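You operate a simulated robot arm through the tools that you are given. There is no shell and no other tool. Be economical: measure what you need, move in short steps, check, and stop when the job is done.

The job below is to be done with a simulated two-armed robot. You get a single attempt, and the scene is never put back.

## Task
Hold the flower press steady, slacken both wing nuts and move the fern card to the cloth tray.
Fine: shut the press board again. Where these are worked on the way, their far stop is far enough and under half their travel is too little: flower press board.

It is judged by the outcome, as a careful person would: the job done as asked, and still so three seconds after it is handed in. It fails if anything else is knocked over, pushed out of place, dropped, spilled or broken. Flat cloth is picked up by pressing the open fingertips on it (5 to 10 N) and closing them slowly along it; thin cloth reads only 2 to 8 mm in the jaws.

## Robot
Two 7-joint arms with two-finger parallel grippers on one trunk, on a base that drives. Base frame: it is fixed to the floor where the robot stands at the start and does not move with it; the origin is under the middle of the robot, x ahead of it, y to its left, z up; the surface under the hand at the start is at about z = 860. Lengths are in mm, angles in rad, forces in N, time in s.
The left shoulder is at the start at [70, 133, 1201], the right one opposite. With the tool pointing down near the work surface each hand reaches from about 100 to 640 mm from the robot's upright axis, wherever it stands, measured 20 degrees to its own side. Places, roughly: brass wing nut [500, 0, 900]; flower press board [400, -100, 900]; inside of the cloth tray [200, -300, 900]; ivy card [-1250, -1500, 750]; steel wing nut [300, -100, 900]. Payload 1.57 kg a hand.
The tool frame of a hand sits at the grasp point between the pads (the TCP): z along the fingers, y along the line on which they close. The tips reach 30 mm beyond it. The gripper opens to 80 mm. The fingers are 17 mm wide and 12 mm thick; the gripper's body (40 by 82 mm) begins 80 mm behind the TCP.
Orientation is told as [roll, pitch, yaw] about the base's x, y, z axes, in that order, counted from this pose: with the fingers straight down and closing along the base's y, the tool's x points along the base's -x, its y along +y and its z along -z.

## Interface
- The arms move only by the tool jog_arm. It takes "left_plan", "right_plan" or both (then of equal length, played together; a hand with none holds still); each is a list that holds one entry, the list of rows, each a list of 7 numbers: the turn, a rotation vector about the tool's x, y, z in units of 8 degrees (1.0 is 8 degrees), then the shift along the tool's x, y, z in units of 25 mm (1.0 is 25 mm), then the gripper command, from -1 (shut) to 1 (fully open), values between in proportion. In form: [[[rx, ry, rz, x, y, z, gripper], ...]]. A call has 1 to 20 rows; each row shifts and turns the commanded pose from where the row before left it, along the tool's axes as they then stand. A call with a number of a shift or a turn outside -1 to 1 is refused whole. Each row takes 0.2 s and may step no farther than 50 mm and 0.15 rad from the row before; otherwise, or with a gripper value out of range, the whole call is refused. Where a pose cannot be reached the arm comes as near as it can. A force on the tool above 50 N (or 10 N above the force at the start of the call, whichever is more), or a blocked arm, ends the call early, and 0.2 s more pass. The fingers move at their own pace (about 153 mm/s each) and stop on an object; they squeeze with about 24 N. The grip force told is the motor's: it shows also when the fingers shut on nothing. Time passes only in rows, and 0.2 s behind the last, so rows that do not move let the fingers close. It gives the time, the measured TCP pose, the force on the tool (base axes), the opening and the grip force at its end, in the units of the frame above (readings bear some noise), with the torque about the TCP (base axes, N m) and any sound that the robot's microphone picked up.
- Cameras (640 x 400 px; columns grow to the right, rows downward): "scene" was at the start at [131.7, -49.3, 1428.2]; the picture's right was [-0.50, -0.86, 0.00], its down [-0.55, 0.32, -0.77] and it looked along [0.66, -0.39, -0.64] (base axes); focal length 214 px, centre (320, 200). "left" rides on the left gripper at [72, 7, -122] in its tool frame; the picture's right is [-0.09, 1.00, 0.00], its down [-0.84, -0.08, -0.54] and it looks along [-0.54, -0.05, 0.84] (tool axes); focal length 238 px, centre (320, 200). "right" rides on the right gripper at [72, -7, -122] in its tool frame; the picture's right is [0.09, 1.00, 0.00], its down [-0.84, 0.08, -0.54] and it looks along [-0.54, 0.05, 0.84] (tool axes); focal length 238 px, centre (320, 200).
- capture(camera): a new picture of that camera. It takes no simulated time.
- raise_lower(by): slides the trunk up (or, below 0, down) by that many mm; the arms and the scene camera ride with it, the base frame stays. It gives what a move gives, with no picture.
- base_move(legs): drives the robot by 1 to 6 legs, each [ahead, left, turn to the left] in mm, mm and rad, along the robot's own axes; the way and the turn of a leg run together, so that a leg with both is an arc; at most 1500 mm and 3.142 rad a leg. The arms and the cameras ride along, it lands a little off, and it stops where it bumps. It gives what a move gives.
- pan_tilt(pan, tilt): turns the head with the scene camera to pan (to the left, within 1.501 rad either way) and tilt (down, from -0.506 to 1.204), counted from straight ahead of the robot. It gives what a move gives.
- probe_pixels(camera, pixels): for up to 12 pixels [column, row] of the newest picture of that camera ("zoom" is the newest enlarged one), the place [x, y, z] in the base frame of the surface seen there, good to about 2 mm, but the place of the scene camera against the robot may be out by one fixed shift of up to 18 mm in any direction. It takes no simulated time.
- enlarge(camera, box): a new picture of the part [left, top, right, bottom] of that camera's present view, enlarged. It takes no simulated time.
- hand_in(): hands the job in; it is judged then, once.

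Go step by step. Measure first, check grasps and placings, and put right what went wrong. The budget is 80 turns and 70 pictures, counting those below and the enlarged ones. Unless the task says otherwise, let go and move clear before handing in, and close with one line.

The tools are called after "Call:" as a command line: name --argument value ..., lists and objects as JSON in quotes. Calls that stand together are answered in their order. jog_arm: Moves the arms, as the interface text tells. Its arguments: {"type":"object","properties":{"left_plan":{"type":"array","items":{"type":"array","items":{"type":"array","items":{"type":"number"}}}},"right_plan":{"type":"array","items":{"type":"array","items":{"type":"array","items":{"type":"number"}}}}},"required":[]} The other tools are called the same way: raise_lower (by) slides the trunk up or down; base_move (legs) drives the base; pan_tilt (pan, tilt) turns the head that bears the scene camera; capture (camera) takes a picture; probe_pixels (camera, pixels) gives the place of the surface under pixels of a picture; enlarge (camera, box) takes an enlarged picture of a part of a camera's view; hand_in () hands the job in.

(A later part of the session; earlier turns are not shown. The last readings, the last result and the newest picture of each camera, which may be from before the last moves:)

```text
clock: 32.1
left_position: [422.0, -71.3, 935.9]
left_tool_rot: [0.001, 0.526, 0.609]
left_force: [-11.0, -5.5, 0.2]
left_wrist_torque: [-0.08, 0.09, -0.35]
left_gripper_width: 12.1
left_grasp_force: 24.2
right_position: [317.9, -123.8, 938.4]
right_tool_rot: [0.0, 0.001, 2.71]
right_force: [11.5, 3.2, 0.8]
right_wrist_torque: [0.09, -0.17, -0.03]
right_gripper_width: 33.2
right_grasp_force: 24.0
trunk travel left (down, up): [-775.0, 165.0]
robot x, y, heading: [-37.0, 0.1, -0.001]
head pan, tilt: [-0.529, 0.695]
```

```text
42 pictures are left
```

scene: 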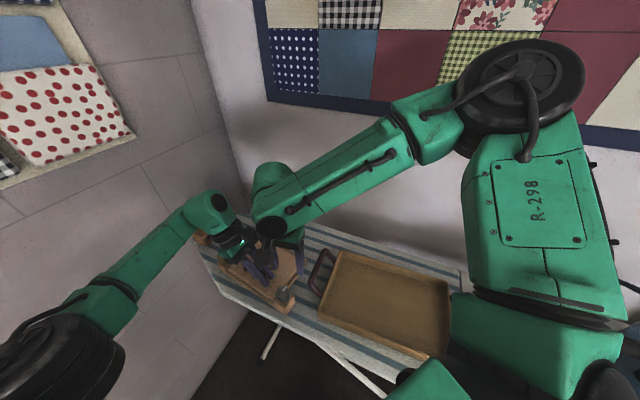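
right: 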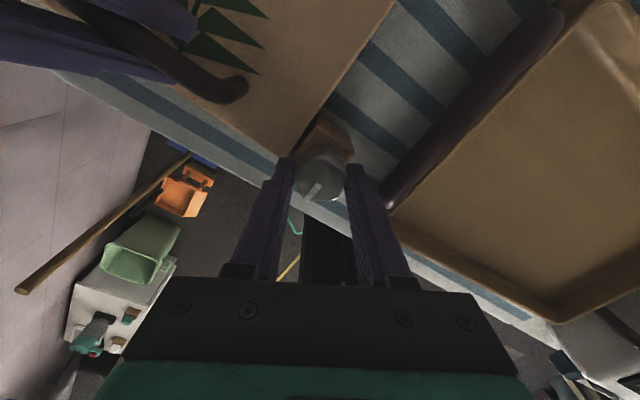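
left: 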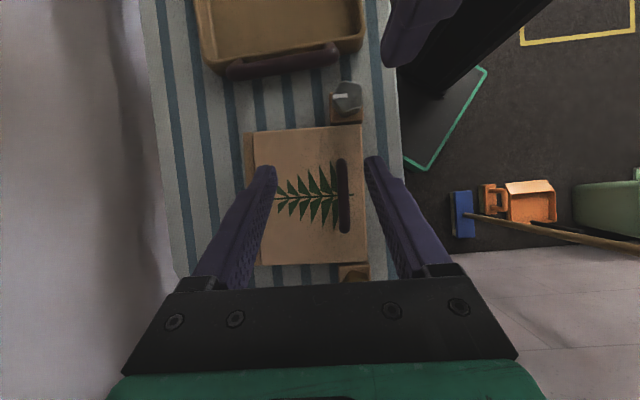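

The marker now slants differently relative to the fingers at (312,190), so the nut may have met its stop. I'll measure it.

Call:
enlarge --camera "right" --box '[272, 120, 368, 220]'

```text
4.00 times, centred on (320, 170) of right
```

zoom: 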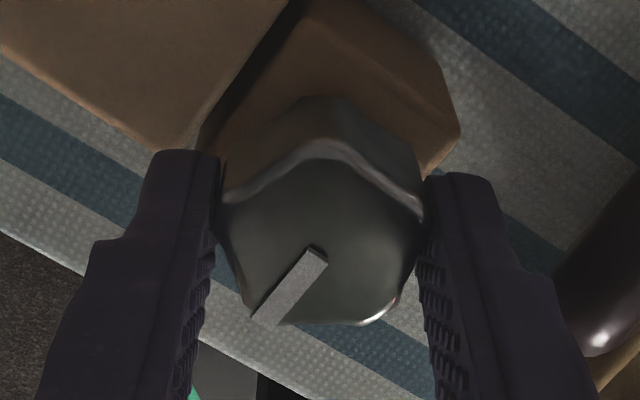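

Call:
probe_pixels --camera "zoom" --pixels '[[316, 258], [268, 312], [290, 290]]'

```text
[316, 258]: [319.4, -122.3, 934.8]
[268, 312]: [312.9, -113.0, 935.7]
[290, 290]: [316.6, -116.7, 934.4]
```

The marker went from -49° to about 125°, so the nut turned 174° while the hand turned 200°. I'll push 16° more to confirm it's at a stop.

Call:
jog_arm --right_plan '[[[0, 0, -1, 0, 0, 0, -1], [0, 0, -1, 0, 0, 0, -1]]]'

Call:
enlarge --camera "right" --box '[272, 120, 368, 220]'

```text
clock: 32.7
left_position: [421.2, -68.9, 936.7]
left_tool_rot: [0.0, 0.522, 0.615]
left_force: [1.1, 1.4, -0.6]
left_wrist_torque: [-0.26, 0.33, -0.01]
left_gripper_width: 11.7
left_grasp_force: 24.2
right_position: [316.0, -125.1, 936.6]
right_tool_rot: [0.004, -0.003, 2.988]
right_force: [-4.0, -4.5, 2.9]
right_wrist_torque: [-0.01, 0.07, -0.39]
right_gripper_width: 33.5
right_grasp_force: 23.8
trunk travel left (down, up): [-775.0, 165.0]
robot x, y, heading: [-40.0, 0.1, 0.003]
head pan, tilt: [-0.529, 0.695]
```

```text
4.00 times, centred on (320, 170) of right
```

zoom: 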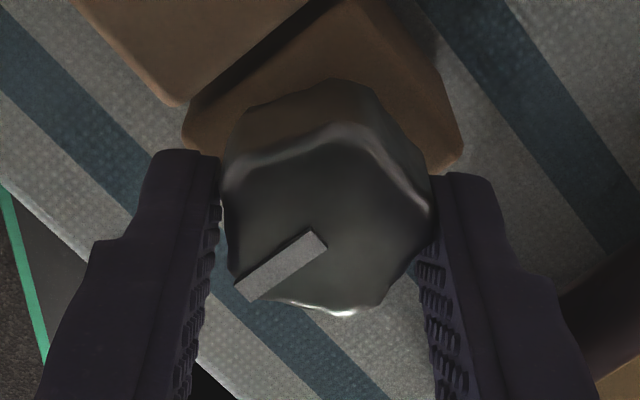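

Confirmed: the steel nut is at its stop, about 175–180° slack. Next I release both hands, lift them apart, and unwind for the brass nut, with the right to hold and the left to turn.

Call:
jog_arm --left_plan '[[[0, 0, 0, 0, 0, 0, -1], [0, 0, 0, 0, 0, 0, -1], [0, 0, 0, 0, 0, 0, 0], [0, 0, 0, 0, 0, 0, 0.5], [0, 0, 0, 0.5, 0, -0.866, 0.5], [0, 0, 0, 0.5, 0, -0.866, 0.5], [0, 0, 0, 0.5, 0, -0.866, 0.5], [0, 0, 0, 0.4, 0.8, -0.5, 0.5], [0, 0, 0, 0.4, 0.8, -0.5, 0.5], [0, 0, 0, 0.4, 0.8, -0.5, 0.5], [0, 0, 0, 0.4, 0.8, -0.5, 0.5], [0, 0, 0, 0.4, 0.8, -0.5, 0.5], [0, 0, 0, 0.4, 0.8, -0.5, 0.5], [0, -0.94, 0, 0, 0, 0, 0.5], [0, -0.94, 0, 0, 0, 0, 0.5], [0, -0.94, 0, 0, 0, 0, 0.5], [0, -0.94, 0, 0, 0, 0, 0.5], [0, 0, 1, 0, 0, 0, 0.25], [0, 0, 1, 0, 0, 0, 0.25], [0, 0, 1, 0, 0, 0, 0.25]]]' --right_plan '[[[0, 0, 0, 0, 0, 0, -0.03], [0, 0, 0, 0, 0, 0, -0.03], [0, 0, 0, 0, 0, -0.5, -0.03], [0, 0, 0, 0, 0, -1, -0.03], [0, 0, 0, 0, 0, -1, -0.03], [0, 0, 0, 0, 0, -1, -0.03], [0, 0, 0, 0, 0, -1, -0.03], [0, 0, 0, 0, 0, -1, 0.25], [0, 0, 1, 0, 0, 0, 0.5], [0, 0, 1, 0, 0, 0, 0.5], [0, 0, 1, 0, 0, 0, 0.5], [0, 0, 1, 0, 0, 0, 0.5], [0, 0, 1, 0, 0, 0, 0.5], [0, 0, 1, 0, 0, 0, 0.5], [0, 0, 1, 0, 0, 0, 0.5], [0, 0, 1, 0, 0, 0, 0.5], [0, 0, 1, 0, 0, 0, 0.5], [0, 0, 1, 0, 0, 0, 0.5], [0, 0, 1, 0, 0, 0, 0.5], [0, 0, 1, 0, 0, 0, 0.5]]]'

Call:
capture --camera "right"

```text
clock: 36.9
left_position: [342.8, 19.8, 1105.6]
left_tool_rot: [-0.001, 0.001, 0.192]
left_force: [0.5, -0.9, 0.4]
left_wrist_torque: [0.03, 0.0, 0.0]
left_gripper_width: 50.1
left_grasp_force: 0.0
right_position: [318.1, -124.0, 1075.5]
right_tool_rot: [-0.001, 0.001, 1.307]
right_force: [0.0, -0.6, -0.2]
right_wrist_torque: [0.01, 0.01, -0.02]
right_gripper_width: 59.7
right_grasp_force: 0.1
trunk travel left (down, up): [-775.0, 165.0]
robot x, y, heading: [-40.2, -0.4, -0.003]
head pan, tilt: [-0.529, 0.695]
```

```text
39 pictures are left
```

right: 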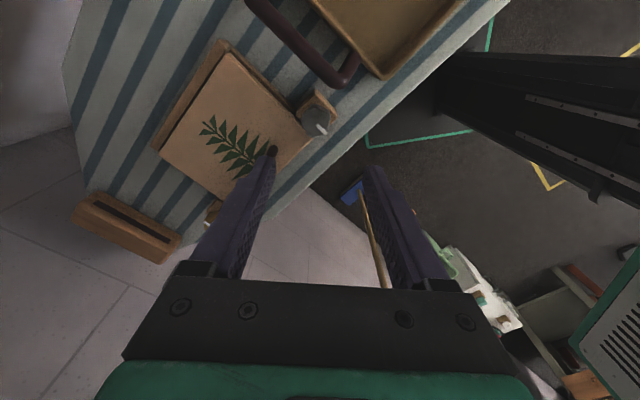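

The lid is still closed and the press is in place. I'll rotate the left toward its start yaw and bring the right over the handle, leaning slightly away from brass.

Call:
jog_arm --left_plan '[[[0, 0, 0, -1, -0.09, 0, 0.25], [0, 0, 0, -1, -0.09, 0, 0.25], [0, 0, 0, -1, -0.09, 0, 0.25], [0, 0, 0, -1, -0.09, 0, 0.25], [0, 0, 1, 0, 0, 0, 0.25], [0, 0, 1, 0, 0, 0, 0.25], [0, 0, 1, 0, 0, 0, 0.25], [0, 0, 1, 0, 0, 0, 0.25], [0, 0, 1, 0, 0, 0, 0.25], [0, 0, 1, 0, 0, 0, 0.25], [0, 0, 1, 0, 0, 0, 0.25], [0, 0, 1, 0, 0, 0, 0.25], [0, 0, 1, 0, 0, 0, 0.25], [0, 0, 1, 0, 0, 0, 0.25], [0, 0, 1, 0, 0, 0, 0.25], [0, 0, 1, 0, 0, 0, 0.25], [0, 0, 1, 0, 0, 0, 0.25], [0, 0, 1, 0, 0, 0, 0.25], [0, 0, 1, 0, 0, 0, 0.25], [0, 0, 1, 0, 0, 0, 0.25]]]' --right_plan '[[[0, 0, 1, 0, 0, 0, 0.5], [0, 0, 1, 0, 0, 0, 0.5], [0, 0, 1, 0, 0, 0, 0.5], [0, 0, 1, 0, 0, 0, 0.5], [0, 0, 1, 0, 0, 0, 0.5], [0, -0.75, 0, 0, 0, 0, 0.5], [0, -0.75, 0, 0, 0, 0, 0.5], [0, 0, 0, -0.67, -0.12, 0.43, 0.5], [0, 0, 0, -0.67, -0.12, 0.43, 0.5], [0, 0, 0, -0.67, -0.12, 0.43, 0.5], [0, 0, 0, -0.67, -0.12, 0.43, 0.5], [0, 0, 0, -0.67, -0.12, 0.43, 0.5], [0, 0, 0, 0, 0, 0, 0.5], [0, 0, 0, 0, 0, 0, 0.5], [0, 0, 0, 0, 0, 0, 0.5], [0, 0, 0, 0, 0, 0, 0.5], [0, 0, 0, 0, 0, 0, 0.5], [0, 0, 0, 0, 0, 0, 0.5], [0, 0, 0, 0, 0, 0, 0.5], [0, 0, 0, 0, 0, 0, 0.5]]]'

Call:
capture --camera "right"

```text
clock: 41.1
left_position: [441.7, 30.4, 1106.5]
left_tool_rot: [0.0, 0.001, -0.646]
left_force: [-0.4, 0.2, -0.3]
left_wrist_torque: [0.02, -0.01, 0.02]
left_gripper_width: 50.1
left_grasp_force: 0.0
left hand out of reach, approached as far as the arm can: row 11, 12, 13, 14, 15, 16, 17, 18, 19, 20
right_position: [404.1, -81.6, 1040.2]
right_tool_rot: [0.0, -0.211, 0.614]
right_force: [0.3, -1.5, -0.3]
right_wrist_torque: [0.01, -0.02, -0.02]
right_gripper_width: 59.9
right_grasp_force: 0.2
trunk travel left (down, up): [-775.0, 165.0]
robot x, y, heading: [-40.7, 0.2, 0.001]
head pan, tilt: [-0.529, 0.695]
```

```text
38 pictures are left
```

right: 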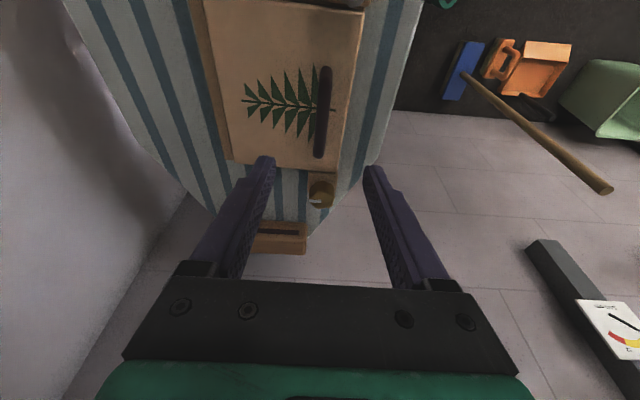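

The left wrist stops at yaw -0.65, so I'll start the brass turn from there and lean the right hand back more, to 30°, for clearance. First I probe the handle and brass nut.

Call:
probe_pixels --camera "right" --pixels '[[324, 75], [323, 110], [320, 152], [321, 192], [309, 192], [333, 192], [322, 182], [318, 201], [360, 12], [235, 158], [335, 172], [203, 5]]'

Call:
jog_arm --right_plan '[[[0, -0.75, 0, 0, 0, 0, 0.5], [0, -0.75, 0, 0, 0, 0, 0.5], [0, -0.75, 0, 0, 0, 0, 0.5]]]'

```text
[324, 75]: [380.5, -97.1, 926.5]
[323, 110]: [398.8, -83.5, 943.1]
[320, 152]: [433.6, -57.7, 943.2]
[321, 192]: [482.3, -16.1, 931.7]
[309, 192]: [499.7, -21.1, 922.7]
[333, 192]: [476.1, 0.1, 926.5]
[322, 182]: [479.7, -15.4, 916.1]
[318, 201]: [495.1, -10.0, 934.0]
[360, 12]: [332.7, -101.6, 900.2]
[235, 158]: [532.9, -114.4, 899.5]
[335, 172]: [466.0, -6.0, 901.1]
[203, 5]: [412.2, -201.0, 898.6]
```

```text
clock: 41.9
left_position: [441.0, 29.7, 1105.9]
left_tool_rot: [0.0, 0.0, -0.647]
left_force: [0.5, -0.5, -0.5]
left_wrist_torque: [0.0, 0.06, 0.0]
left_gripper_width: 49.8
left_grasp_force: 0.1
right_position: [402.9, -84.0, 1039.3]
right_tool_rot: [0.002, -0.525, 0.61]
right_force: [0.0, -1.1, 0.8]
right_wrist_torque: [0.01, 0.0, -0.03]
right_gripper_width: 60.0
right_grasp_force: 0.1
trunk travel left (down, up): [-775.0, 165.0]
robot x, y, heading: [-39.8, -0.6, 0.002]
head pan, tilt: [-0.529, 0.695]
```

Press corners match the start. The right descends vertically onto the bar at (403,-80.5,936) and grips.

Call:
jog_arm --right_plan '[[[0, 0, 0, 0.4, 0.024, 0.72, 0.5], [0, 0, 0, 0.4, 0.024, 0.72, 0.5], [0, 0, 0, 0.4, 0.024, 0.72, 0.5], [0, 0, 0, 0.4, 0.024, 0.72, 0.5], [0, 0, 0, 0.4, 0.024, 0.72, 0.5], [0, 0, 0, 0, 0, 0, 0.5]]]'

Call:
capture --camera "left"

```text
clock: 43.3
left_position: [440.5, 30.1, 1105.4]
left_tool_rot: [0.0, 0.0, -0.647]
left_force: [0.4, 0.1, -0.3]
left_wrist_torque: [0.01, -0.02, -0.01]
left_gripper_width: 49.8
left_grasp_force: 0.0
right_position: [403.0, -78.7, 937.6]
right_tool_rot: [0.001, -0.523, 0.61]
right_force: [0.8, -0.2, 0.3]
right_wrist_torque: [0.01, -0.01, 0.02]
right_gripper_width: 60.0
right_grasp_force: 0.1
trunk travel left (down, up): [-775.0, 165.0]
robot x, y, heading: [-40.9, -0.8, -0.003]
head pan, tilt: [-0.529, 0.695]
```

```text
37 pictures are left
```

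left: 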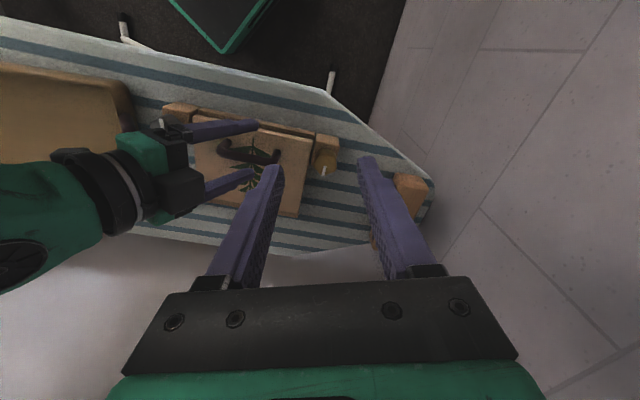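

The right fingers straddle the handle, so I close them. I'll also enlarge the brass nut at (325,160) in the left view.

Call:
jog_arm --right_plan '[[[0, 0, 0, 0, 0, 0, 0], [0, 0, 0, 0, 0, 0, -0.5], [0, 0, 0, 0, 0, 0, -1], [0, 0, 0, 0, 0, 0, -1]]]'

Call:
enlarge --camera "left" --box '[260, 115, 388, 195]'

```text
clock: 44.3
left_position: [441.2, 29.6, 1106.3]
left_tool_rot: [0.001, 0.0, -0.645]
left_force: [0.1, 0.7, 0.8]
left_wrist_torque: [-0.01, 0.01, 0.01]
left_gripper_width: 50.0
left_grasp_force: 0.0
right_position: [403.8, -80.2, 936.4]
right_tool_rot: [-0.001, -0.524, 0.611]
right_force: [-0.1, -1.3, -0.3]
right_wrist_torque: [-0.1, 0.25, -0.02]
right_gripper_width: 11.7
right_grasp_force: 24.2
trunk travel left (down, up): [-775.0, 165.0]
robot x, y, heading: [-40.5, -0.3, -0.005]
head pan, tilt: [-0.529, 0.695]
```

```text
5.00 times, centred on (324, 155) of left
```

zoom: 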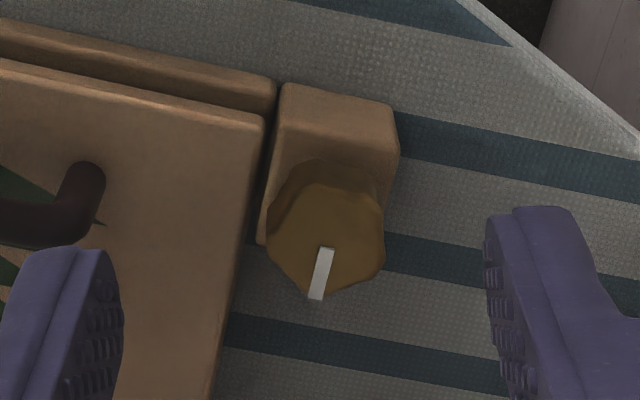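

Call:
probe_pixels --camera "zoom" --pixels '[[326, 238], [317, 190], [365, 195], [275, 235], [380, 250], [325, 292], [280, 265], [365, 278], [327, 252], [317, 292], [290, 200], [262, 120]]'

```text
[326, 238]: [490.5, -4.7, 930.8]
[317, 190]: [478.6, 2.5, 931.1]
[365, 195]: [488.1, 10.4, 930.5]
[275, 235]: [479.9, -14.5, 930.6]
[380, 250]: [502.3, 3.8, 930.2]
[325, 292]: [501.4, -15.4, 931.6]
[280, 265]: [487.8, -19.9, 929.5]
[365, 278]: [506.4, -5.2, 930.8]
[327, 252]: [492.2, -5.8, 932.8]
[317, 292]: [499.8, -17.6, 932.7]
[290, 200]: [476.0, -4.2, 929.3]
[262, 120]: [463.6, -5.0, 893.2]
```

Brass centre is ≈(490.5,-5), marker azimuth -57°. I'll bring the left hand above it.

Call:
jog_arm --left_plan '[[[0, 0, 0, -0.345, 0.012, 0.806, 0.25], [0, 0, 0, -0.345, 0.012, 0.806, 0.25], [0, 0, 0, -0.345, 0.012, 0.806, 0.25], [0, 0, 0, -0.345, 0.012, 0.806, 0.25], [0, 0, 0, -0.345, 0.012, 0.806, 0.25], [0, 0, 0, -0.345, 0.012, 0.806, 0.25], [0, 0, 0, -0.345, 0.012, 0.806, 0.25]]]'

Call:
enlarge --camera "left" --box '[220, 70, 420, 195]'

```text
clock: 45.9
left_position: [457.7, 17.8, 1056.4]
left_tool_rot: [0.0, -0.002, -0.647]
left_force: [-0.3, -0.7, 0.0]
left_wrist_torque: [0.02, 0.01, 0.03]
left_gripper_width: 50.3
left_grasp_force: 0.1
left hand out of reach, approached as far as the arm can: row 3, 4, 5, 6, 7
right_position: [404.1, -79.0, 937.1]
right_tool_rot: [0.0, -0.526, 0.61]
right_force: [0.4, -1.2, -0.6]
right_wrist_torque: [-0.07, 0.13, -0.02]
right_gripper_width: 11.9
right_grasp_force: 24.0
trunk travel left (down, up): [-775.0, 165.0]
robot x, y, heading: [-41.0, 1.2, -0.001]
head pan, tilt: [-0.529, 0.695]
```

```text
3.20 times, centred on (320, 132) of left
```

zoom: 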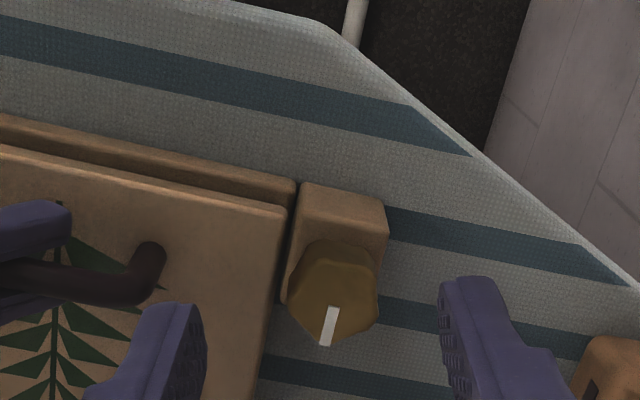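

The wrist limit binds here, so I'll turn the start yaw to about -0.09 and continue.

Call:
jog_arm --left_plan '[[[0, 0, -1, 0, 0, 0, 0.25], [0, 0, -1, 0, 0, 0, 0.25], [0, 0, -1, 0, 0, 0, 0.25], [0, 0, -1, 0, 0, 0, 0.25], [0, 0, 0, -0.278, -0.158, 0.73, 0.25], [0, 0, 0, -0.278, -0.158, 0.73, 0.25], [0, 0, 0, -0.278, -0.158, 0.73, 0.25], [0, 0, 0, -0.278, -0.158, 0.73, 0.25], [0, 0, 0, -0.278, -0.158, 0.73, 0.25]]]'

Call:
enlarge --camera "left" --box '[220, 70, 420, 195]'

```text
clock: 47.9
left_position: [491.1, -3.3, 964.3]
left_tool_rot: [0.0, 0.0, -0.087]
left_force: [0.4, 0.2, 0.1]
left_wrist_torque: [0.01, 0.03, -0.01]
left_gripper_width: 50.1
left_grasp_force: 0.1
right_position: [402.5, -80.7, 937.6]
right_tool_rot: [0.0, -0.524, 0.613]
right_force: [-0.4, -1.0, -0.5]
right_wrist_torque: [0.14, -0.14, -0.03]
right_gripper_width: 11.5
right_grasp_force: 23.7
trunk travel left (down, up): [-775.0, 165.0]
robot x, y, heading: [-34.9, 1.0, -0.002]
head pan, tilt: [-0.529, 0.695]
```

```text
3.20 times, centred on (320, 132) of left
```

zoom: 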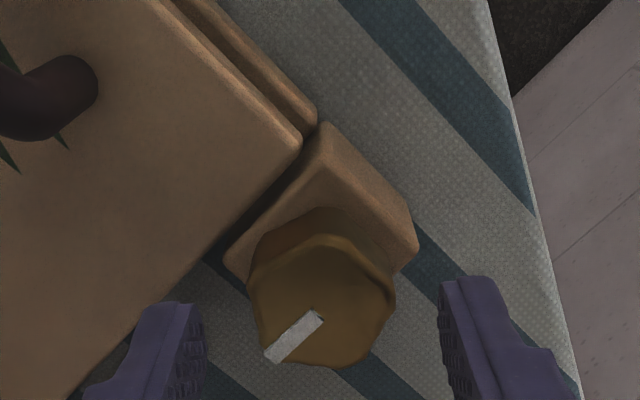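

The nut is well centred between the tips. I descend to about 936 and close.

Call:
jog_arm --left_plan '[[[0, 0, 0, 0, 0, 0.38, 0.25], [0, 0, 0, 0, 0, 0.38, 0.25], [0, 0, 0, 0, 0, 0.38, 0.25], [0, 0, 0, 0, 0, 0, 0.0], [0, 0, 0, 0, 0, 0, -0.3], [0, 0, 0, 0, 0, 0, -1], [0, 0, 0, 0, 0, 0, -1]]]'

```text
clock: 49.5
left_position: [491.8, -4.5, 936.5]
left_tool_rot: [-0.001, 0.0, -0.086]
left_force: [0.8, -0.2, 0.0]
left_wrist_torque: [0.0, -0.14, -0.01]
left_gripper_width: 33.1
left_grasp_force: 23.8
right_position: [403.0, -78.8, 937.0]
right_tool_rot: [0.001, -0.524, 0.612]
right_force: [-1.4, -0.2, -0.3]
right_wrist_torque: [0.0, -0.07, -0.01]
right_gripper_width: 11.9
right_grasp_force: 24.2
trunk travel left (down, up): [-775.0, 165.0]
robot x, y, heading: [-43.5, -1.4, 0.004]
head pan, tilt: [-0.529, 0.695]
```

Gripped at 33.1 mm. Turning counter-clockwise 72° first.

Call:
jog_arm --left_plan '[[[0, 0, -1, 0, 0, 0, -1], [0, 0, -1, 0, 0, 0, -1], [0, 0, -1, 0, 0, 0, -1], [0, 0, -1, 0, 0, 0, -1], [0, 0, -1, 0, 0, 0, -1], [0, 0, -1, 0, 0, 0, -1], [0, 0, -1, 0, 0, 0, -1], [0, 0, -1, 0, 0, 0, -1], [0, 0, -1, 0, 0, 0, -1]]]'

Call:
capture --camera "left"

```text
clock: 51.5
left_position: [491.5, -4.4, 935.3]
left_tool_rot: [0.0, -0.001, 1.172]
left_force: [-1.2, 3.3, -0.4]
left_wrist_torque: [0.07, -0.05, -0.07]
left_gripper_width: 33.4
left_grasp_force: 24.2
right_position: [403.6, -79.4, 935.8]
right_tool_rot: [0.0, -0.523, 0.613]
right_force: [2.2, -2.8, -0.3]
right_wrist_torque: [-0.1, 0.15, -0.27]
right_gripper_width: 11.7
right_grasp_force: 23.4
trunk travel left (down, up): [-775.0, 165.0]
robot x, y, heading: [-41.2, -2.5, 0.0]
head pan, tilt: [-0.529, 0.695]
```

```text
33 pictures are left
```

left: 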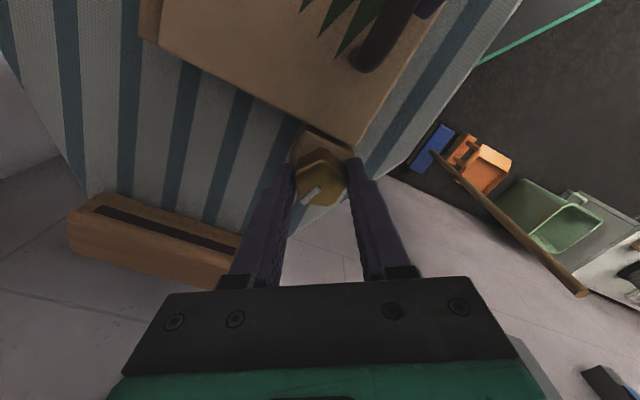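

The nut follows (marker at (312,195), same relation to the fingers). Continuing 104°.

Call:
jog_arm --left_plan '[[[0, 0, -1, 0, 0, 0, -1], [0, 0, -1, 0, 0, 0, -1], [0, 0, -1, 0, 0, 0, -1], [0, 0, -1, 0, 0, 0, -1], [0, 0, -1, 0, 0, 0, -1], [0, 0, -1, 0, 0, 0, -1], [0, 0, -1, 0, 0, 0, -1], [0, 0, -1, 0, 0, 0, -1], [0, 0, -1, 0, 0, 0, -1], [0, 0, -1, 0, 0, 0, -1], [0, 0, -1, 0, 0, 0, -1], [0, 0, -1, 0, 0, 0, -1], [0, 0, -1, 0, 0, 0, -1]]]'

Call:
enlarge --camera "left" --box '[272, 120, 368, 220]'

```text
clock: 54.3
left_position: [492.4, -4.7, 935.2]
left_tool_rot: [0.001, -0.003, 2.987]
left_force: [-12.2, -3.5, 5.9]
left_wrist_torque: [0.01, 0.25, -0.03]
left_gripper_width: 33.2
left_grasp_force: 23.7
right_position: [403.6, -79.7, 937.3]
right_tool_rot: [0.001, -0.526, 0.613]
right_force: [15.3, 3.4, -0.5]
right_wrist_torque: [-0.13, 0.24, -0.36]
right_gripper_width: 12.0
right_grasp_force: 24.2
trunk travel left (down, up): [-775.0, 165.0]
robot x, y, heading: [-37.8, 0.4, -0.002]
head pan, tilt: [-0.529, 0.695]
```

```text
4.00 times, centred on (320, 170) of left
```

zoom: 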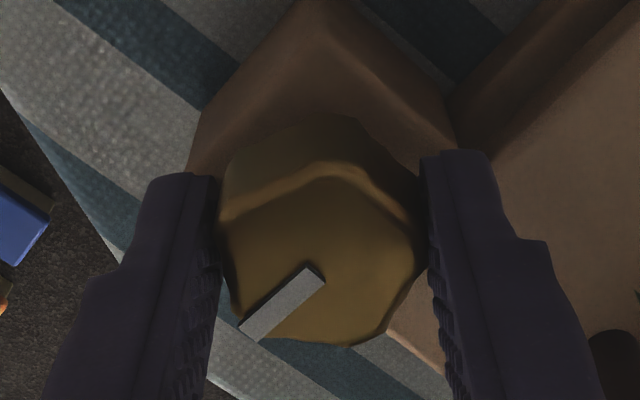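

About 176° turned with no slip yet. I'll go 24° further to reach the stop.

Call:
jog_arm --left_plan '[[[0, 0, -1, 0, 0, 0, -1], [0, 0, -1, 0, 0, 0, -1], [0, 0, -1, 0, 0, 0, -1]]]'

Call:
enlarge --camera "left" --box '[272, 120, 368, 220]'

```text
clock: 55.1
left_position: [493.6, -3.3, 935.9]
left_tool_rot: [-0.002, 0.002, -2.876]
left_force: [2.4, 1.2, 0.4]
left_wrist_torque: [0.05, -0.12, -0.34]
left_gripper_width: 33.1
left_grasp_force: 23.7
right_position: [402.5, -79.2, 935.5]
right_tool_rot: [0.001, -0.523, 0.612]
right_force: [-1.6, -0.3, 0.2]
right_wrist_torque: [0.07, -0.19, 0.12]
right_gripper_width: 11.9
right_grasp_force: 23.5
trunk travel left (down, up): [-775.0, 165.0]
robot x, y, heading: [-43.3, 2.2, -0.005]
head pan, tilt: [-0.529, 0.695]
```

```text
4.00 times, centred on (320, 170) of left
```

zoom: 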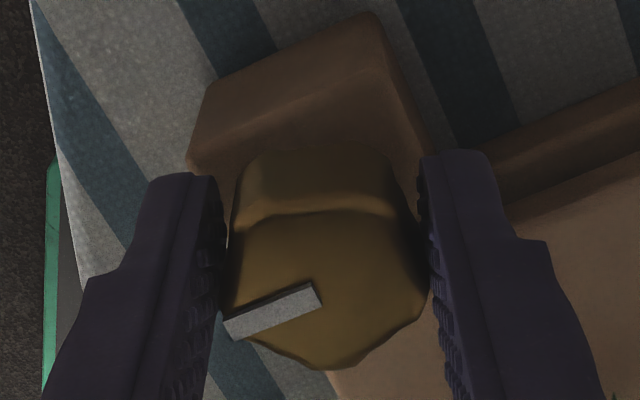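

The marker slipped relative to the fingers, so brass is at its stop too. I'll release and withdraw the left, then start lifting the lid with the right hand's handle grip along a hinge arc of about 30°.

Call:
jog_arm --left_plan '[[[0, 0, 0, 0, 0, 0, 0.0], [0, 0, 0, 0, 0, 0, 0.1], [0, 0, 0, 0, 0, -0.5, 0.1], [0, 0, 0, 0, 0, -1, 0.1], [0, 0, 0, 0, 0, -1, 0.1], [0, 0, 0, 0.25, -0.95, -1, 0.5], [0, 0, 0, 0.25, -0.95, -1, 0.5], [0, 0, 0, 0.25, -0.95, -1, 0.5], [0, 0, 1, 0.25, -0.95, 0, 0.5], [0, 0, 1, 0, 0, 0, 0.5], [0, 0, 1, 0, 0, 0, 0.5], [0, 0, 1, 0, 0, 0, 0.5]]]' --right_plan '[[[0, 0, 0, 0, 0, 0, -1], [0, 0, 0, 0, 0, 0, -1], [0, 0, 0, 0, 0, 0, -1], [0, 0, 0, 0, 0, 0, -1], [0, 0, 0, 0, 0, 0, -1], [0, 0, 0, 0, 0, 0, -1], [0, 0, 0, 0, 0, 0, -1], [0, 0, 0, 0, 0, 0, -1], [0, 0, 0, -0.346, -0.42, -0.6, -1], [0, 0, 0, -0.304, -0.528, -0.527, -1], [0, 0, 0, -0.256, -0.628, -0.443, -1], [0, 0, 0, 0, 0, 0, -1]]]'

Call:
capture --camera "scene"

Call:
capture --camera "left"

```text
clock: 57.7
left_position: [490.3, 93.1, 1074.1]
left_tool_rot: [0.001, 0.0, 2.843]
left_force: [-0.2, -0.2, 0.7]
left_wrist_torque: [0.0, -0.02, -0.03]
left_gripper_width: 60.1
left_grasp_force: 0.1
right_position: [426.4, -111.0, 981.9]
right_tool_rot: [-0.002, -0.525, 0.611]
right_force: [-1.3, 0.9, 0.1]
right_wrist_torque: [0.05, 0.0, 0.01]
right_gripper_width: 11.6
right_grasp_force: 23.5
trunk travel left (down, up): [-775.0, 165.0]
robot x, y, heading: [-37.0, -3.3, -0.002]
head pan, tilt: [-0.529, 0.695]
```

```text
30 pictures are left
```

scene: 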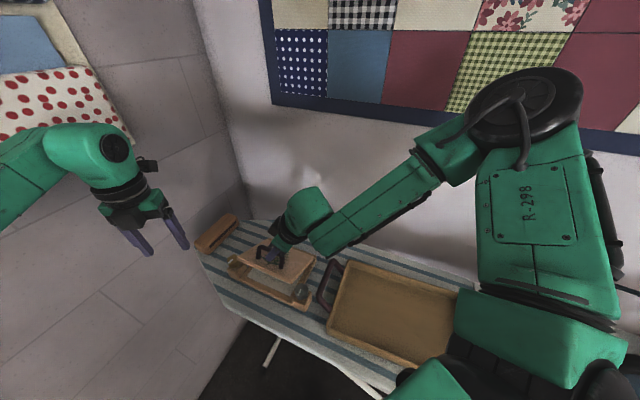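

```text
29 pictures are left
```

left: 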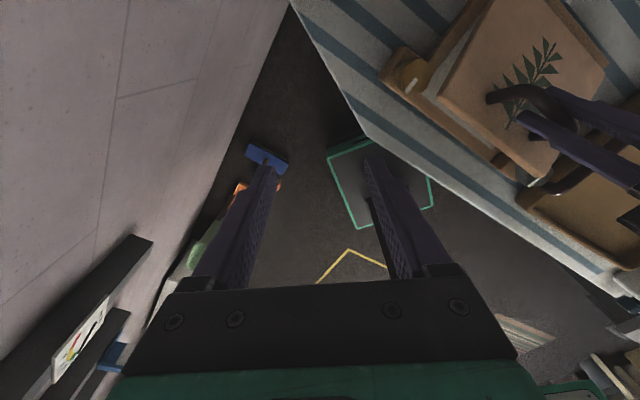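

The lid hinges up smoothly with hardly any force. Continuing the arc to about 90°.

Call:
jog_arm --right_plan '[[[0, 0, 0, -0.196, -0.708, -0.339, -1], [0, 0, 0, -0.132, -0.764, -0.229, -1], [0, 0, 0, -0.062, -0.8, -0.107, -1], [0, 0, 0, 0.006, -0.808, 0.01, -1], [0, 0, 0, 0.078, -0.796, 0.135, -1], [0, 0, 0, 0.144, -0.756, 0.249, -1], [0, 0, 0, 0, 0, 0, -1]]]' --left_plan '[[[0, 0, 1, 0, 0, 0, 0.5], [0, 0, 1, 0, 0, 0, 0.5], [0, 0, 1, 0, 0, 0, 0.5], [0, 0, 1, 0, 0, 0, 0.5], [0, 0, 1, 0, 0, 0, 0.5], [0, 0, 1, 0, 0, 0, 0.5], [0, 0, 1, 0, 0, 0, 0.5]]]'

Call:
capture --camera "scene"

```text
clock: 59.3
left_position: [488.3, 96.2, 1074.1]
left_tool_rot: [-0.001, 0.003, 1.866]
left_force: [0.6, -0.1, 0.3]
left_wrist_torque: [0.01, 0.02, 0.03]
left_gripper_width: 60.1
left_grasp_force: 0.1
right_position: [489.4, -203.0, 993.3]
right_tool_rot: [-0.006, -0.524, 0.613]
right_force: [-4.3, 6.7, 14.1]
right_wrist_torque: [0.24, -0.4, 0.18]
right_gripper_width: 11.5
right_grasp_force: 24.1
trunk travel left (down, up): [-775.0, 165.0]
robot x, y, heading: [-40.9, -1.6, 0.0]
head pan, tilt: [-0.529, 0.695]
```

```text
28 pictures are left
```

scene: 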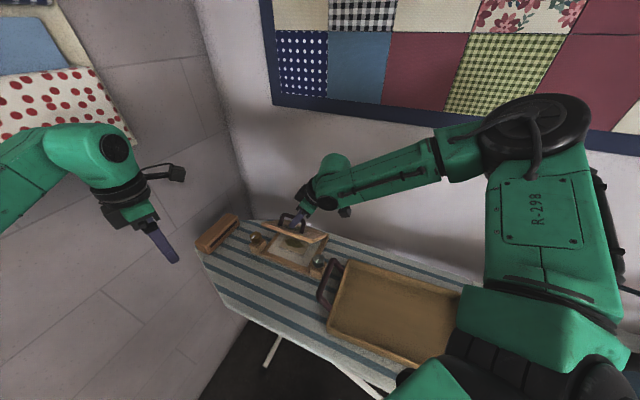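

Force rose to 14 N, so the lid is probably at its far stop. Enlarging to see the lid and the card.

Call:
enlarge --camera "scene" --box '[220, 195, 350, 285]'

```text
4.44 times, centred on (285, 240) of scene
```

zoom: 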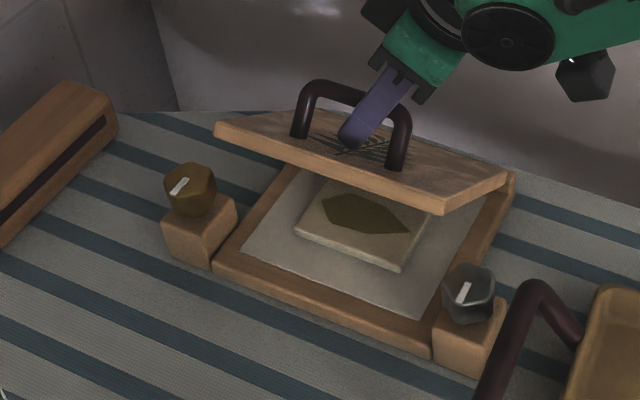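

The lid seems less open than the hand's path implies, so the press may have slid. Probing.

Call:
probe_pixels --camera "zoom" --pixels '[[225, 132], [440, 203], [345, 88], [405, 155], [190, 175], [475, 285], [420, 215], [365, 212], [300, 230], [405, 262], [250, 245], [415, 310]]'

Call:
probe_pixels --camera "zoom" --pixels '[[508, 172], [495, 178], [222, 262], [432, 348], [512, 190], [330, 145], [450, 165], [565, 330], [530, 290], [345, 195], [60, 180]]'

```text
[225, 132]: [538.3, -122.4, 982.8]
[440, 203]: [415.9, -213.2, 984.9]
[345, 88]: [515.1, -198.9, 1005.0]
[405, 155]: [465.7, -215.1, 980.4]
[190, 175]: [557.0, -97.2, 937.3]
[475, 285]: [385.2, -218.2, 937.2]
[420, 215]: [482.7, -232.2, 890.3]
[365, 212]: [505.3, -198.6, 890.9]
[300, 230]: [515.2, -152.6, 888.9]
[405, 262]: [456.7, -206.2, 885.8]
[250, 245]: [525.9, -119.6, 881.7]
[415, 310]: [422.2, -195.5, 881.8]
```

```text
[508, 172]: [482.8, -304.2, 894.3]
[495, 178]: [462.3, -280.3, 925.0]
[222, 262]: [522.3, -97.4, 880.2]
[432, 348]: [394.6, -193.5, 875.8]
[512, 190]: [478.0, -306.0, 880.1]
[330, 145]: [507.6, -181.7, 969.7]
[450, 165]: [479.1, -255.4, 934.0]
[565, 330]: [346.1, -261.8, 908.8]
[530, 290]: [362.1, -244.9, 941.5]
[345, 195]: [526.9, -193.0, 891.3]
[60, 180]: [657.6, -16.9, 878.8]
```

The nuts show the press slid about 100 mm along -v. At about 31° a fingertip jammed on the lid and the lid stopped rotating in the grip. I hold still with the right, turn the left camera toward the press, and measure exactly.

Call:
jog_arm --left_plan '[[[0, 0, 1, 0, 0, -0.2, 0.5], [0, 0, 1, 0, 0, -0.2, 0.5], [0, 0, 1, 0, 0, -0.2, 0.5], [0, 0, 1, 0, 0, -0.2, 0.5], [0, 0, 1, 0, 0, -0.2, 0.5], [0, 0, 1, 0, 0, -0.2, 0.5], [0, 0, 1, 0, 0, -0.2, 0.5], [0, 0, 1, 0, 0, -0.2, 0.5], [0, 0, 1, 0, 0, -0.2, 0.5], [0, 0, 1, 0, 0, -0.2, 0.5], [0, 0, 1, 0, 0, -0.2, 0.5], [0, 0, 1, 0, 0, -0.2, 0.5], [0, 0, 1, 0, 0, -0.2, 0.5], [0, 0, 1, 0, 0, 0, 0.5], [0, 0, 1, 0, 0, 0, 0.5], [0, 0, 0, 0.8, 0, 0, 0.5], [0, 0, 0, 0.8, 0, 0, 0.5], [0, 0, 0, 0.8, 0, 0, 0.5], [0, 0, 0, 0.8, 0, 0, 0.5]]]'

Call:
capture --camera "left"

Call:
capture --camera "right"

```text
clock: 63.3
left_position: [411.5, 112.5, 1139.1]
left_tool_rot: [0.0, -0.002, -0.226]
left_force: [-0.4, 0.3, -0.3]
left_wrist_torque: [0.01, -0.01, -0.03]
left_gripper_width: 59.7
left_grasp_force: 0.0
right_position: [490.1, -204.1, 992.1]
right_tool_rot: [-0.003, -0.525, 0.613]
right_force: [-5.5, 1.6, 6.0]
right_wrist_torque: [-0.02, -0.13, -0.03]
right_gripper_width: 11.9
right_grasp_force: 23.9
trunk travel left (down, up): [-775.0, 165.0]
robot x, y, heading: [-38.7, -3.5, 0.0]
head pan, tilt: [-0.529, 0.695]
```

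```text
26 pictures are left
```

left: 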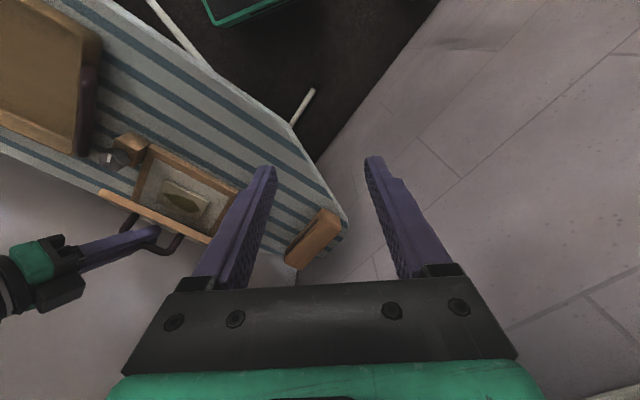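

```text
25 pictures are left
```

right: 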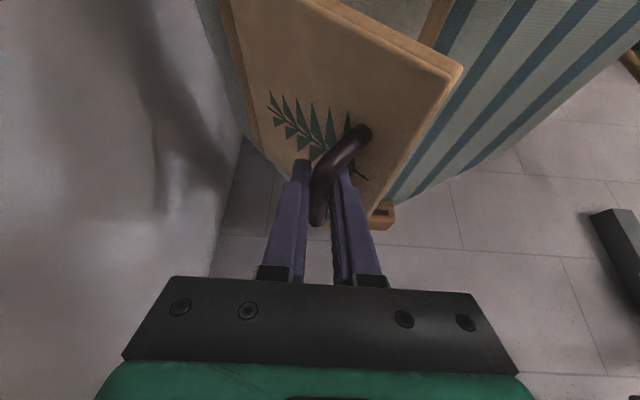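

In the left view the press sits near the far board edge, with the lid partly open. Probing corners.

Call:
enlarge --camera "left" --box '[80, 115, 272, 255]'

```text
2.86 times, centred on (176, 185) of left
```

zoom: 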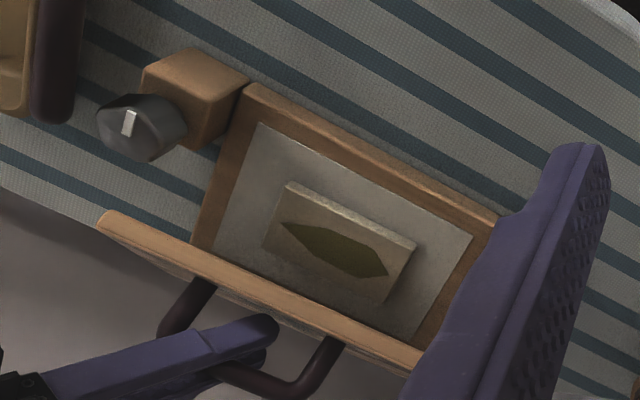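

Call:
probe_pixels --camera "zoom" --pixels '[[140, 125], [248, 90], [495, 215], [195, 60], [105, 220], [415, 358], [288, 188], [412, 245], [265, 245], [382, 300], [335, 245], [200, 240]]'

```text
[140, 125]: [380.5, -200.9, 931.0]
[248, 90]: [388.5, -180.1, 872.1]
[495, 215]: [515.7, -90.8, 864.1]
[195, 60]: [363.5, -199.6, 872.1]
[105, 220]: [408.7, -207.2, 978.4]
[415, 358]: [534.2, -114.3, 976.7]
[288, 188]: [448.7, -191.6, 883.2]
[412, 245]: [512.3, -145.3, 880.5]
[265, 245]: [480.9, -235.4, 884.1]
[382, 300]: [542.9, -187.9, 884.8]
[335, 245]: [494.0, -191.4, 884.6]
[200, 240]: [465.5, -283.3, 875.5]
```

Exact state: press shifted by -99 mm along v, unrotated, lid at about 38°. I'll close the lid by the reverse arc about the present hinge, then check.

Call:
jog_arm --right_plan '[[[0, 0, 0, 0.202, 0.684, 0.35, -1], [0, 0, 0, 0.254, 0.612, 0.44, -1], [0, 0, 0, 0.304, 0.52, 0.527, -1], [0, 0, 0, 0.342, 0.404, 0.592, -1], [0, 0, 0, 0, 0, 0, -1]]]'

Call:
enlarge --camera "left" --box '[80, 115, 272, 255]'

```text
clock: 64.5
left_position: [413.4, 112.4, 1140.7]
left_tool_rot: [0.001, 0.002, -0.229]
left_force: [-0.2, 0.4, -0.1]
left_wrist_torque: [0.0, -0.03, 0.02]
left_gripper_width: 60.0
left_grasp_force: 0.0
right_position: [458.7, -159.3, 934.0]
right_tool_rot: [0.006, -0.521, 0.61]
right_force: [0.2, 2.3, -2.5]
right_wrist_torque: [-0.13, 0.38, -0.01]
right_gripper_width: 11.8
right_grasp_force: 24.0
trunk travel left (down, up): [-775.0, 165.0]
robot x, y, heading: [-39.0, 0.2, 0.003]
head pan, tilt: [-0.529, 0.695]
```

```text
2.86 times, centred on (176, 185) of left
```

zoom: 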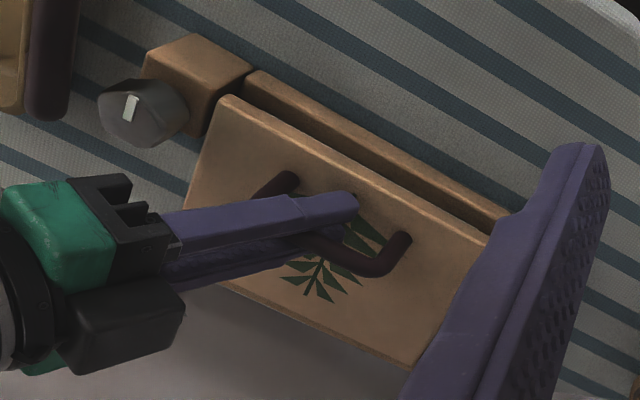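

The lid is closed. I'll slide the shut press back 97 mm along +v by the handle, slowly.

Call:
jog_arm --right_plan '[[[0, 0, 0, 0, 0.3, -0.02, -1], [0, 0, 0, 0, 0.3, 0, -1], [0, 0, 0, 0, 0.3, 0, -1], [0, 0, 0, 0, 0.3, 0, -1], [0, 0, 0, 0, 0.3, 0, -1], [0, 0, 0, 0, 0.3, 0, -1], [0, 0, 0, 0, 0.3, 0, -1], [0, 0, 0, 0, 0.3, 0, -1], [0, 0, 0, 0, 0.3, 0, -1], [0, 0, 0, 0, 0.3, 0, -1], [0, 0, 0, 0, 0.3, 0, -1], [0, 0, 0, 0, 0.3, 0, -1], [0, 0, 0, 0, 0.3, 0, -1], [0, 0, 0, 0, 0, 0, -1]]]'

Call:
enlarge --camera "left" --box '[80, 75, 300, 235]'

```text
clock: 67.5
left_position: [413.5, 111.0, 1140.0]
left_tool_rot: [0.0, -0.001, -0.228]
left_force: [-1.1, -0.5, 0.3]
left_wrist_torque: [-0.02, -0.01, 0.0]
left_gripper_width: 59.9
left_grasp_force: 0.1
right_position: [404.1, -81.3, 935.9]
right_tool_rot: [0.002, -0.524, 0.612]
right_force: [0.8, -2.1, -1.7]
right_wrist_torque: [-0.1, 0.13, -0.09]
right_gripper_width: 11.7
right_grasp_force: 23.8
trunk travel left (down, up): [-775.0, 165.0]
robot x, y, heading: [-38.1, -0.4, 0.004]
head pan, tilt: [-0.529, 0.695]
```

```text
2.50 times, centred on (190, 155) of left
```

zoom: 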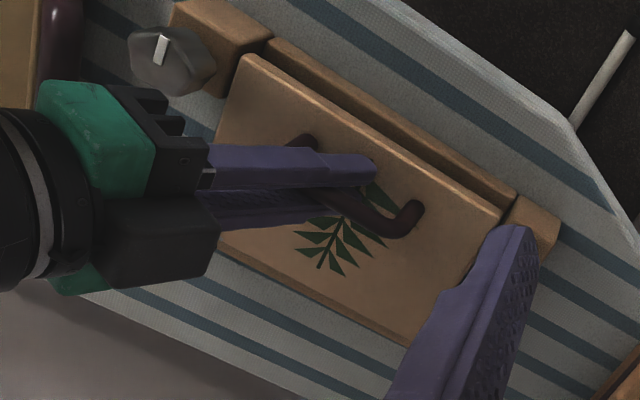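

Call:
probe_pixels --camera "zoom" --pixels '[[175, 62], [248, 57], [497, 215], [405, 340], [410, 205], [160, 50]]'

```text
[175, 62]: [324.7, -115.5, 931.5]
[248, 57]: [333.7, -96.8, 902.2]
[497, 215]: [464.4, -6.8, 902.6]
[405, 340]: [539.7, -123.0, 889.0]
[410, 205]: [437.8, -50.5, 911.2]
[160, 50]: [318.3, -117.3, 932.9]
```

The press is back in place (corners (334,-97) and (464,-7)). I'll re-grip 14 mm higher so the tips can't jam on the lid, and lift about 30° again.

Call:
jog_arm --right_plan '[[[0, 0, 0, 0, 0, 0, -0.5], [0, 0, 0, 0, 0, 0, -0.5], [0, 0, 0, 0, 0, -0.28, -0.5], [0, 0, 0, 0, 0, -0.28, -0.5], [0, 0, 0, 0, 0, 0, -1], [0, 0, 0, 0, 0, 0, -1], [0, 0, 0, -0.346, -0.42, -0.6, -1], [0, 0, 0, -0.304, -0.528, -0.527, -1], [0, 0, 0, -0.256, -0.628, -0.443, -1], [0, 0, 0, 0, 0, 0, -1]]]'

```text
clock: 69.7
left_position: [412.1, 112.4, 1139.9]
left_tool_rot: [-0.001, 0.001, -0.227]
left_force: [0.4, -0.6, -0.5]
left_wrist_torque: [-0.03, 0.0, 0.0]
left_gripper_width: 59.8
left_grasp_force: 0.1
right_position: [421.1, -116.5, 994.2]
right_tool_rot: [0.0, -0.523, 0.612]
right_force: [-1.7, 1.8, 0.1]
right_wrist_torque: [0.07, 0.06, 0.01]
right_gripper_width: 11.4
right_grasp_force: 23.8
trunk travel left (down, up): [-775.0, 165.0]
robot x, y, heading: [-37.2, -2.1, 0.002]
head pan, tilt: [-0.529, 0.695]
```

Good, low forces. Two more steps to about 50°, then a look.

Call:
jog_arm --right_plan '[[[0, 0, 0, -0.098, -0.354, -0.17, -1], [0, 0, 0, -0.098, -0.354, -0.17, -1], [0, 0, 0, -0.066, -0.382, -0.115, -1], [0, 0, 0, -0.066, -0.382, -0.115, -1], [0, 0, 0, 0, 0, 0, -1]]]'

Call:
enlarge --camera "left" --box '[80, 75, 300, 235]'

```text
clock: 70.9
left_position: [411.9, 112.6, 1139.3]
left_tool_rot: [-0.003, -0.002, -0.226]
left_force: [-0.1, 0.0, 0.1]
left_wrist_torque: [-0.02, -0.01, -0.05]
left_gripper_width: 60.1
left_grasp_force: 0.1
right_position: [441.9, -145.0, 1012.5]
right_tool_rot: [-0.004, -0.524, 0.616]
right_force: [-1.2, 4.8, 7.0]
right_wrist_torque: [0.11, 0.09, -0.01]
right_gripper_width: 11.3
right_grasp_force: 23.8
trunk travel left (down, up): [-775.0, 165.0]
robot x, y, heading: [-37.8, -1.5, 0.001]
head pan, tilt: [-0.529, 0.695]
```

```text
2.50 times, centred on (190, 155) of left
```

zoom: 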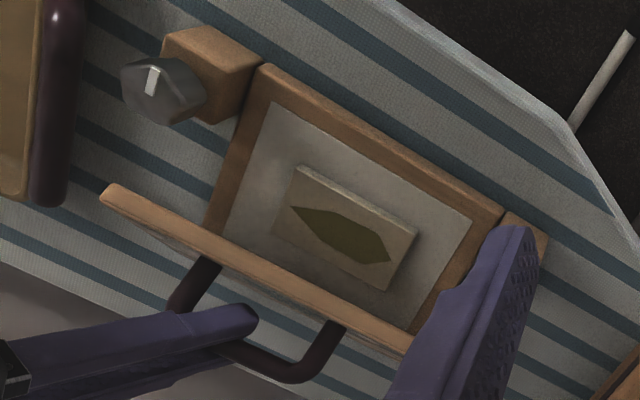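

Call:
probe_pixels --camera "zoom" --pixels '[[175, 95], [262, 68], [500, 208], [110, 192], [405, 345], [302, 172], [412, 240], [278, 228], [382, 285], [340, 235], [260, 180], [185, 190]]'

```text
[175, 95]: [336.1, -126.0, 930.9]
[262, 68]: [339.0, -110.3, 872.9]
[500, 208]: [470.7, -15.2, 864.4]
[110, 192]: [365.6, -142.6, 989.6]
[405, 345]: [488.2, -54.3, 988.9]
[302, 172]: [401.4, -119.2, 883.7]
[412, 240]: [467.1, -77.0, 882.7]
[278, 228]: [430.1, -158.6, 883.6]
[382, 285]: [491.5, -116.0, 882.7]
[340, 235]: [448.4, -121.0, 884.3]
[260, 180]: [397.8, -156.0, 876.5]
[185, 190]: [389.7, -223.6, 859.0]
```

The press slid only about 13 mm and the lid is at about 45° with 5–7 N resistance, so it's either the stop or another jam. I'll check the fingers against the lid up close.

Call:
enlarge --camera "right" --box '[240, 80, 432, 240]'

Call:
enlarge --camera "scene" --box '[220, 195, 350, 285]'

```text
2.50 times, centred on (336, 160) of right
```

zoom: 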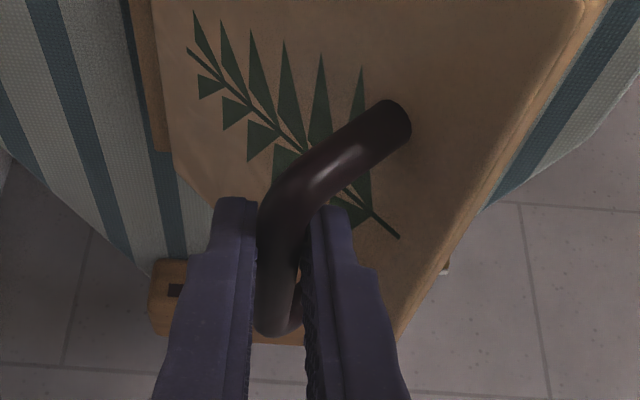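

```text
4.44 times, centred on (285, 240) of scene
```

zoom: 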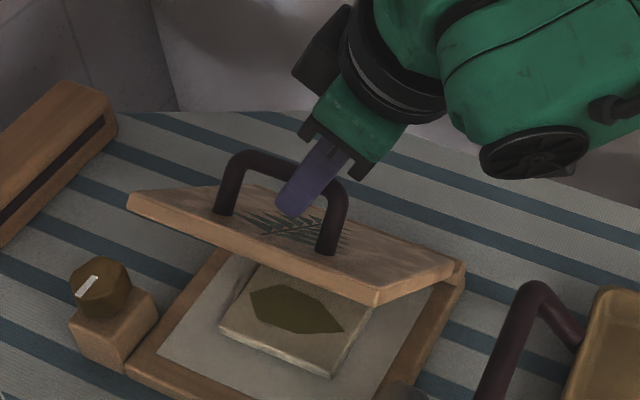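

The fingers look clear of the lid. I'll measure the lid's true angle and the nuts from this scene zoom.

Call:
probe_pixels --camera "zoom" --pixels '[[140, 203], [372, 298], [255, 190], [400, 250], [200, 195], [345, 265], [440, 258], [100, 285], [235, 330], [330, 370], [458, 278], [375, 240]]'

```text
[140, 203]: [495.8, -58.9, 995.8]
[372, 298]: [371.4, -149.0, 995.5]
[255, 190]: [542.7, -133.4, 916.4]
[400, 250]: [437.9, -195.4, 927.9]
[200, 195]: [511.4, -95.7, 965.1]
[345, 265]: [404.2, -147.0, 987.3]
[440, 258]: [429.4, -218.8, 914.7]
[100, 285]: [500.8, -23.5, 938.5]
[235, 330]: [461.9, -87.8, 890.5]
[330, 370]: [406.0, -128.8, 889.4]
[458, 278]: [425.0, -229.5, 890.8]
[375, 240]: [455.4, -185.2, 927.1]
```

The lid is at only about 42°. Most likely hinge and grip friction drags the free press, so it needs holding while it opens. The left goes back to the brass nut (now ≈(499,-17)) to hold the base.

Call:
jog_arm --left_plan '[[[0, 0, -1, 0, 0, 0, 0], [0, 0, 0, -0.556, -0.65, 0.68, 0], [0, 0, 0, -0.556, -0.65, 0.68, 0], [0, 0, 0, -0.556, -0.65, 0.68, 0], [0, 0, 0, -0.556, -0.65, 0.68, 0], [0, 0, 0, -0.556, -0.65, 0.68, 0], [0, 0, 0, -0.556, -0.65, 0.68, 0], [0, 0, 0, -0.556, -0.65, 0.68, 0]]]'

Call:
capture --camera "left"

```text
clock: 72.7
left_position: [498.6, -7.8, 1020.3]
left_tool_rot: [-0.002, -0.003, -0.086]
left_force: [0.9, 0.4, 0.4]
left_wrist_torque: [-0.01, 0.01, 0.01]
left_gripper_width: 39.9
left_grasp_force: 0.1
right_position: [441.4, -145.0, 1011.6]
right_tool_rot: [0.0, -0.526, 0.614]
right_force: [0.2, 5.4, 8.7]
right_wrist_torque: [0.51, -0.55, 0.0]
right_gripper_width: 11.3
right_grasp_force: 24.1
trunk travel left (down, up): [-775.0, 165.0]
robot x, y, heading: [-40.4, 0.2, 0.004]
head pan, tilt: [-0.529, 0.695]
```

```text
18 pictures are left
```

left: 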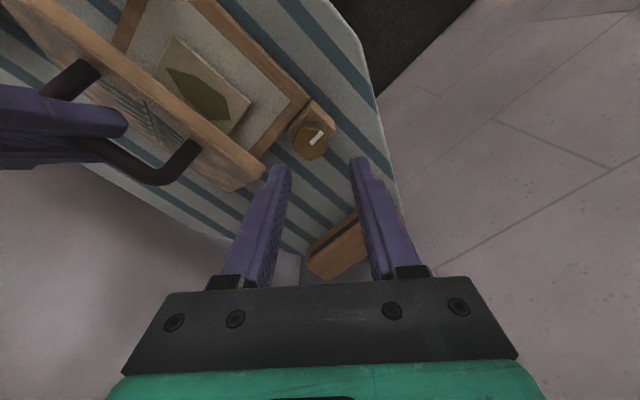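

The nut is at (311,138); the lid corner (262,175) is near my left finger. Probing both.

Call:
probe_pixels --camera "left" --pixels '[[308, 142], [296, 142], [325, 140], [310, 126], [308, 157], [262, 172], [235, 188], [165, 42], [248, 98]]'

```text
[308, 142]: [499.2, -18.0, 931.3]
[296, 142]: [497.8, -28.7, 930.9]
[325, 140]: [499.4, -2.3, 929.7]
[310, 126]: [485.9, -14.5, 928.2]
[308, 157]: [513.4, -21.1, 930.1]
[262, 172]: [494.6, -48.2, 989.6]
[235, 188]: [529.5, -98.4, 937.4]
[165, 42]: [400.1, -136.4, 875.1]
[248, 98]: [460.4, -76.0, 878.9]
```

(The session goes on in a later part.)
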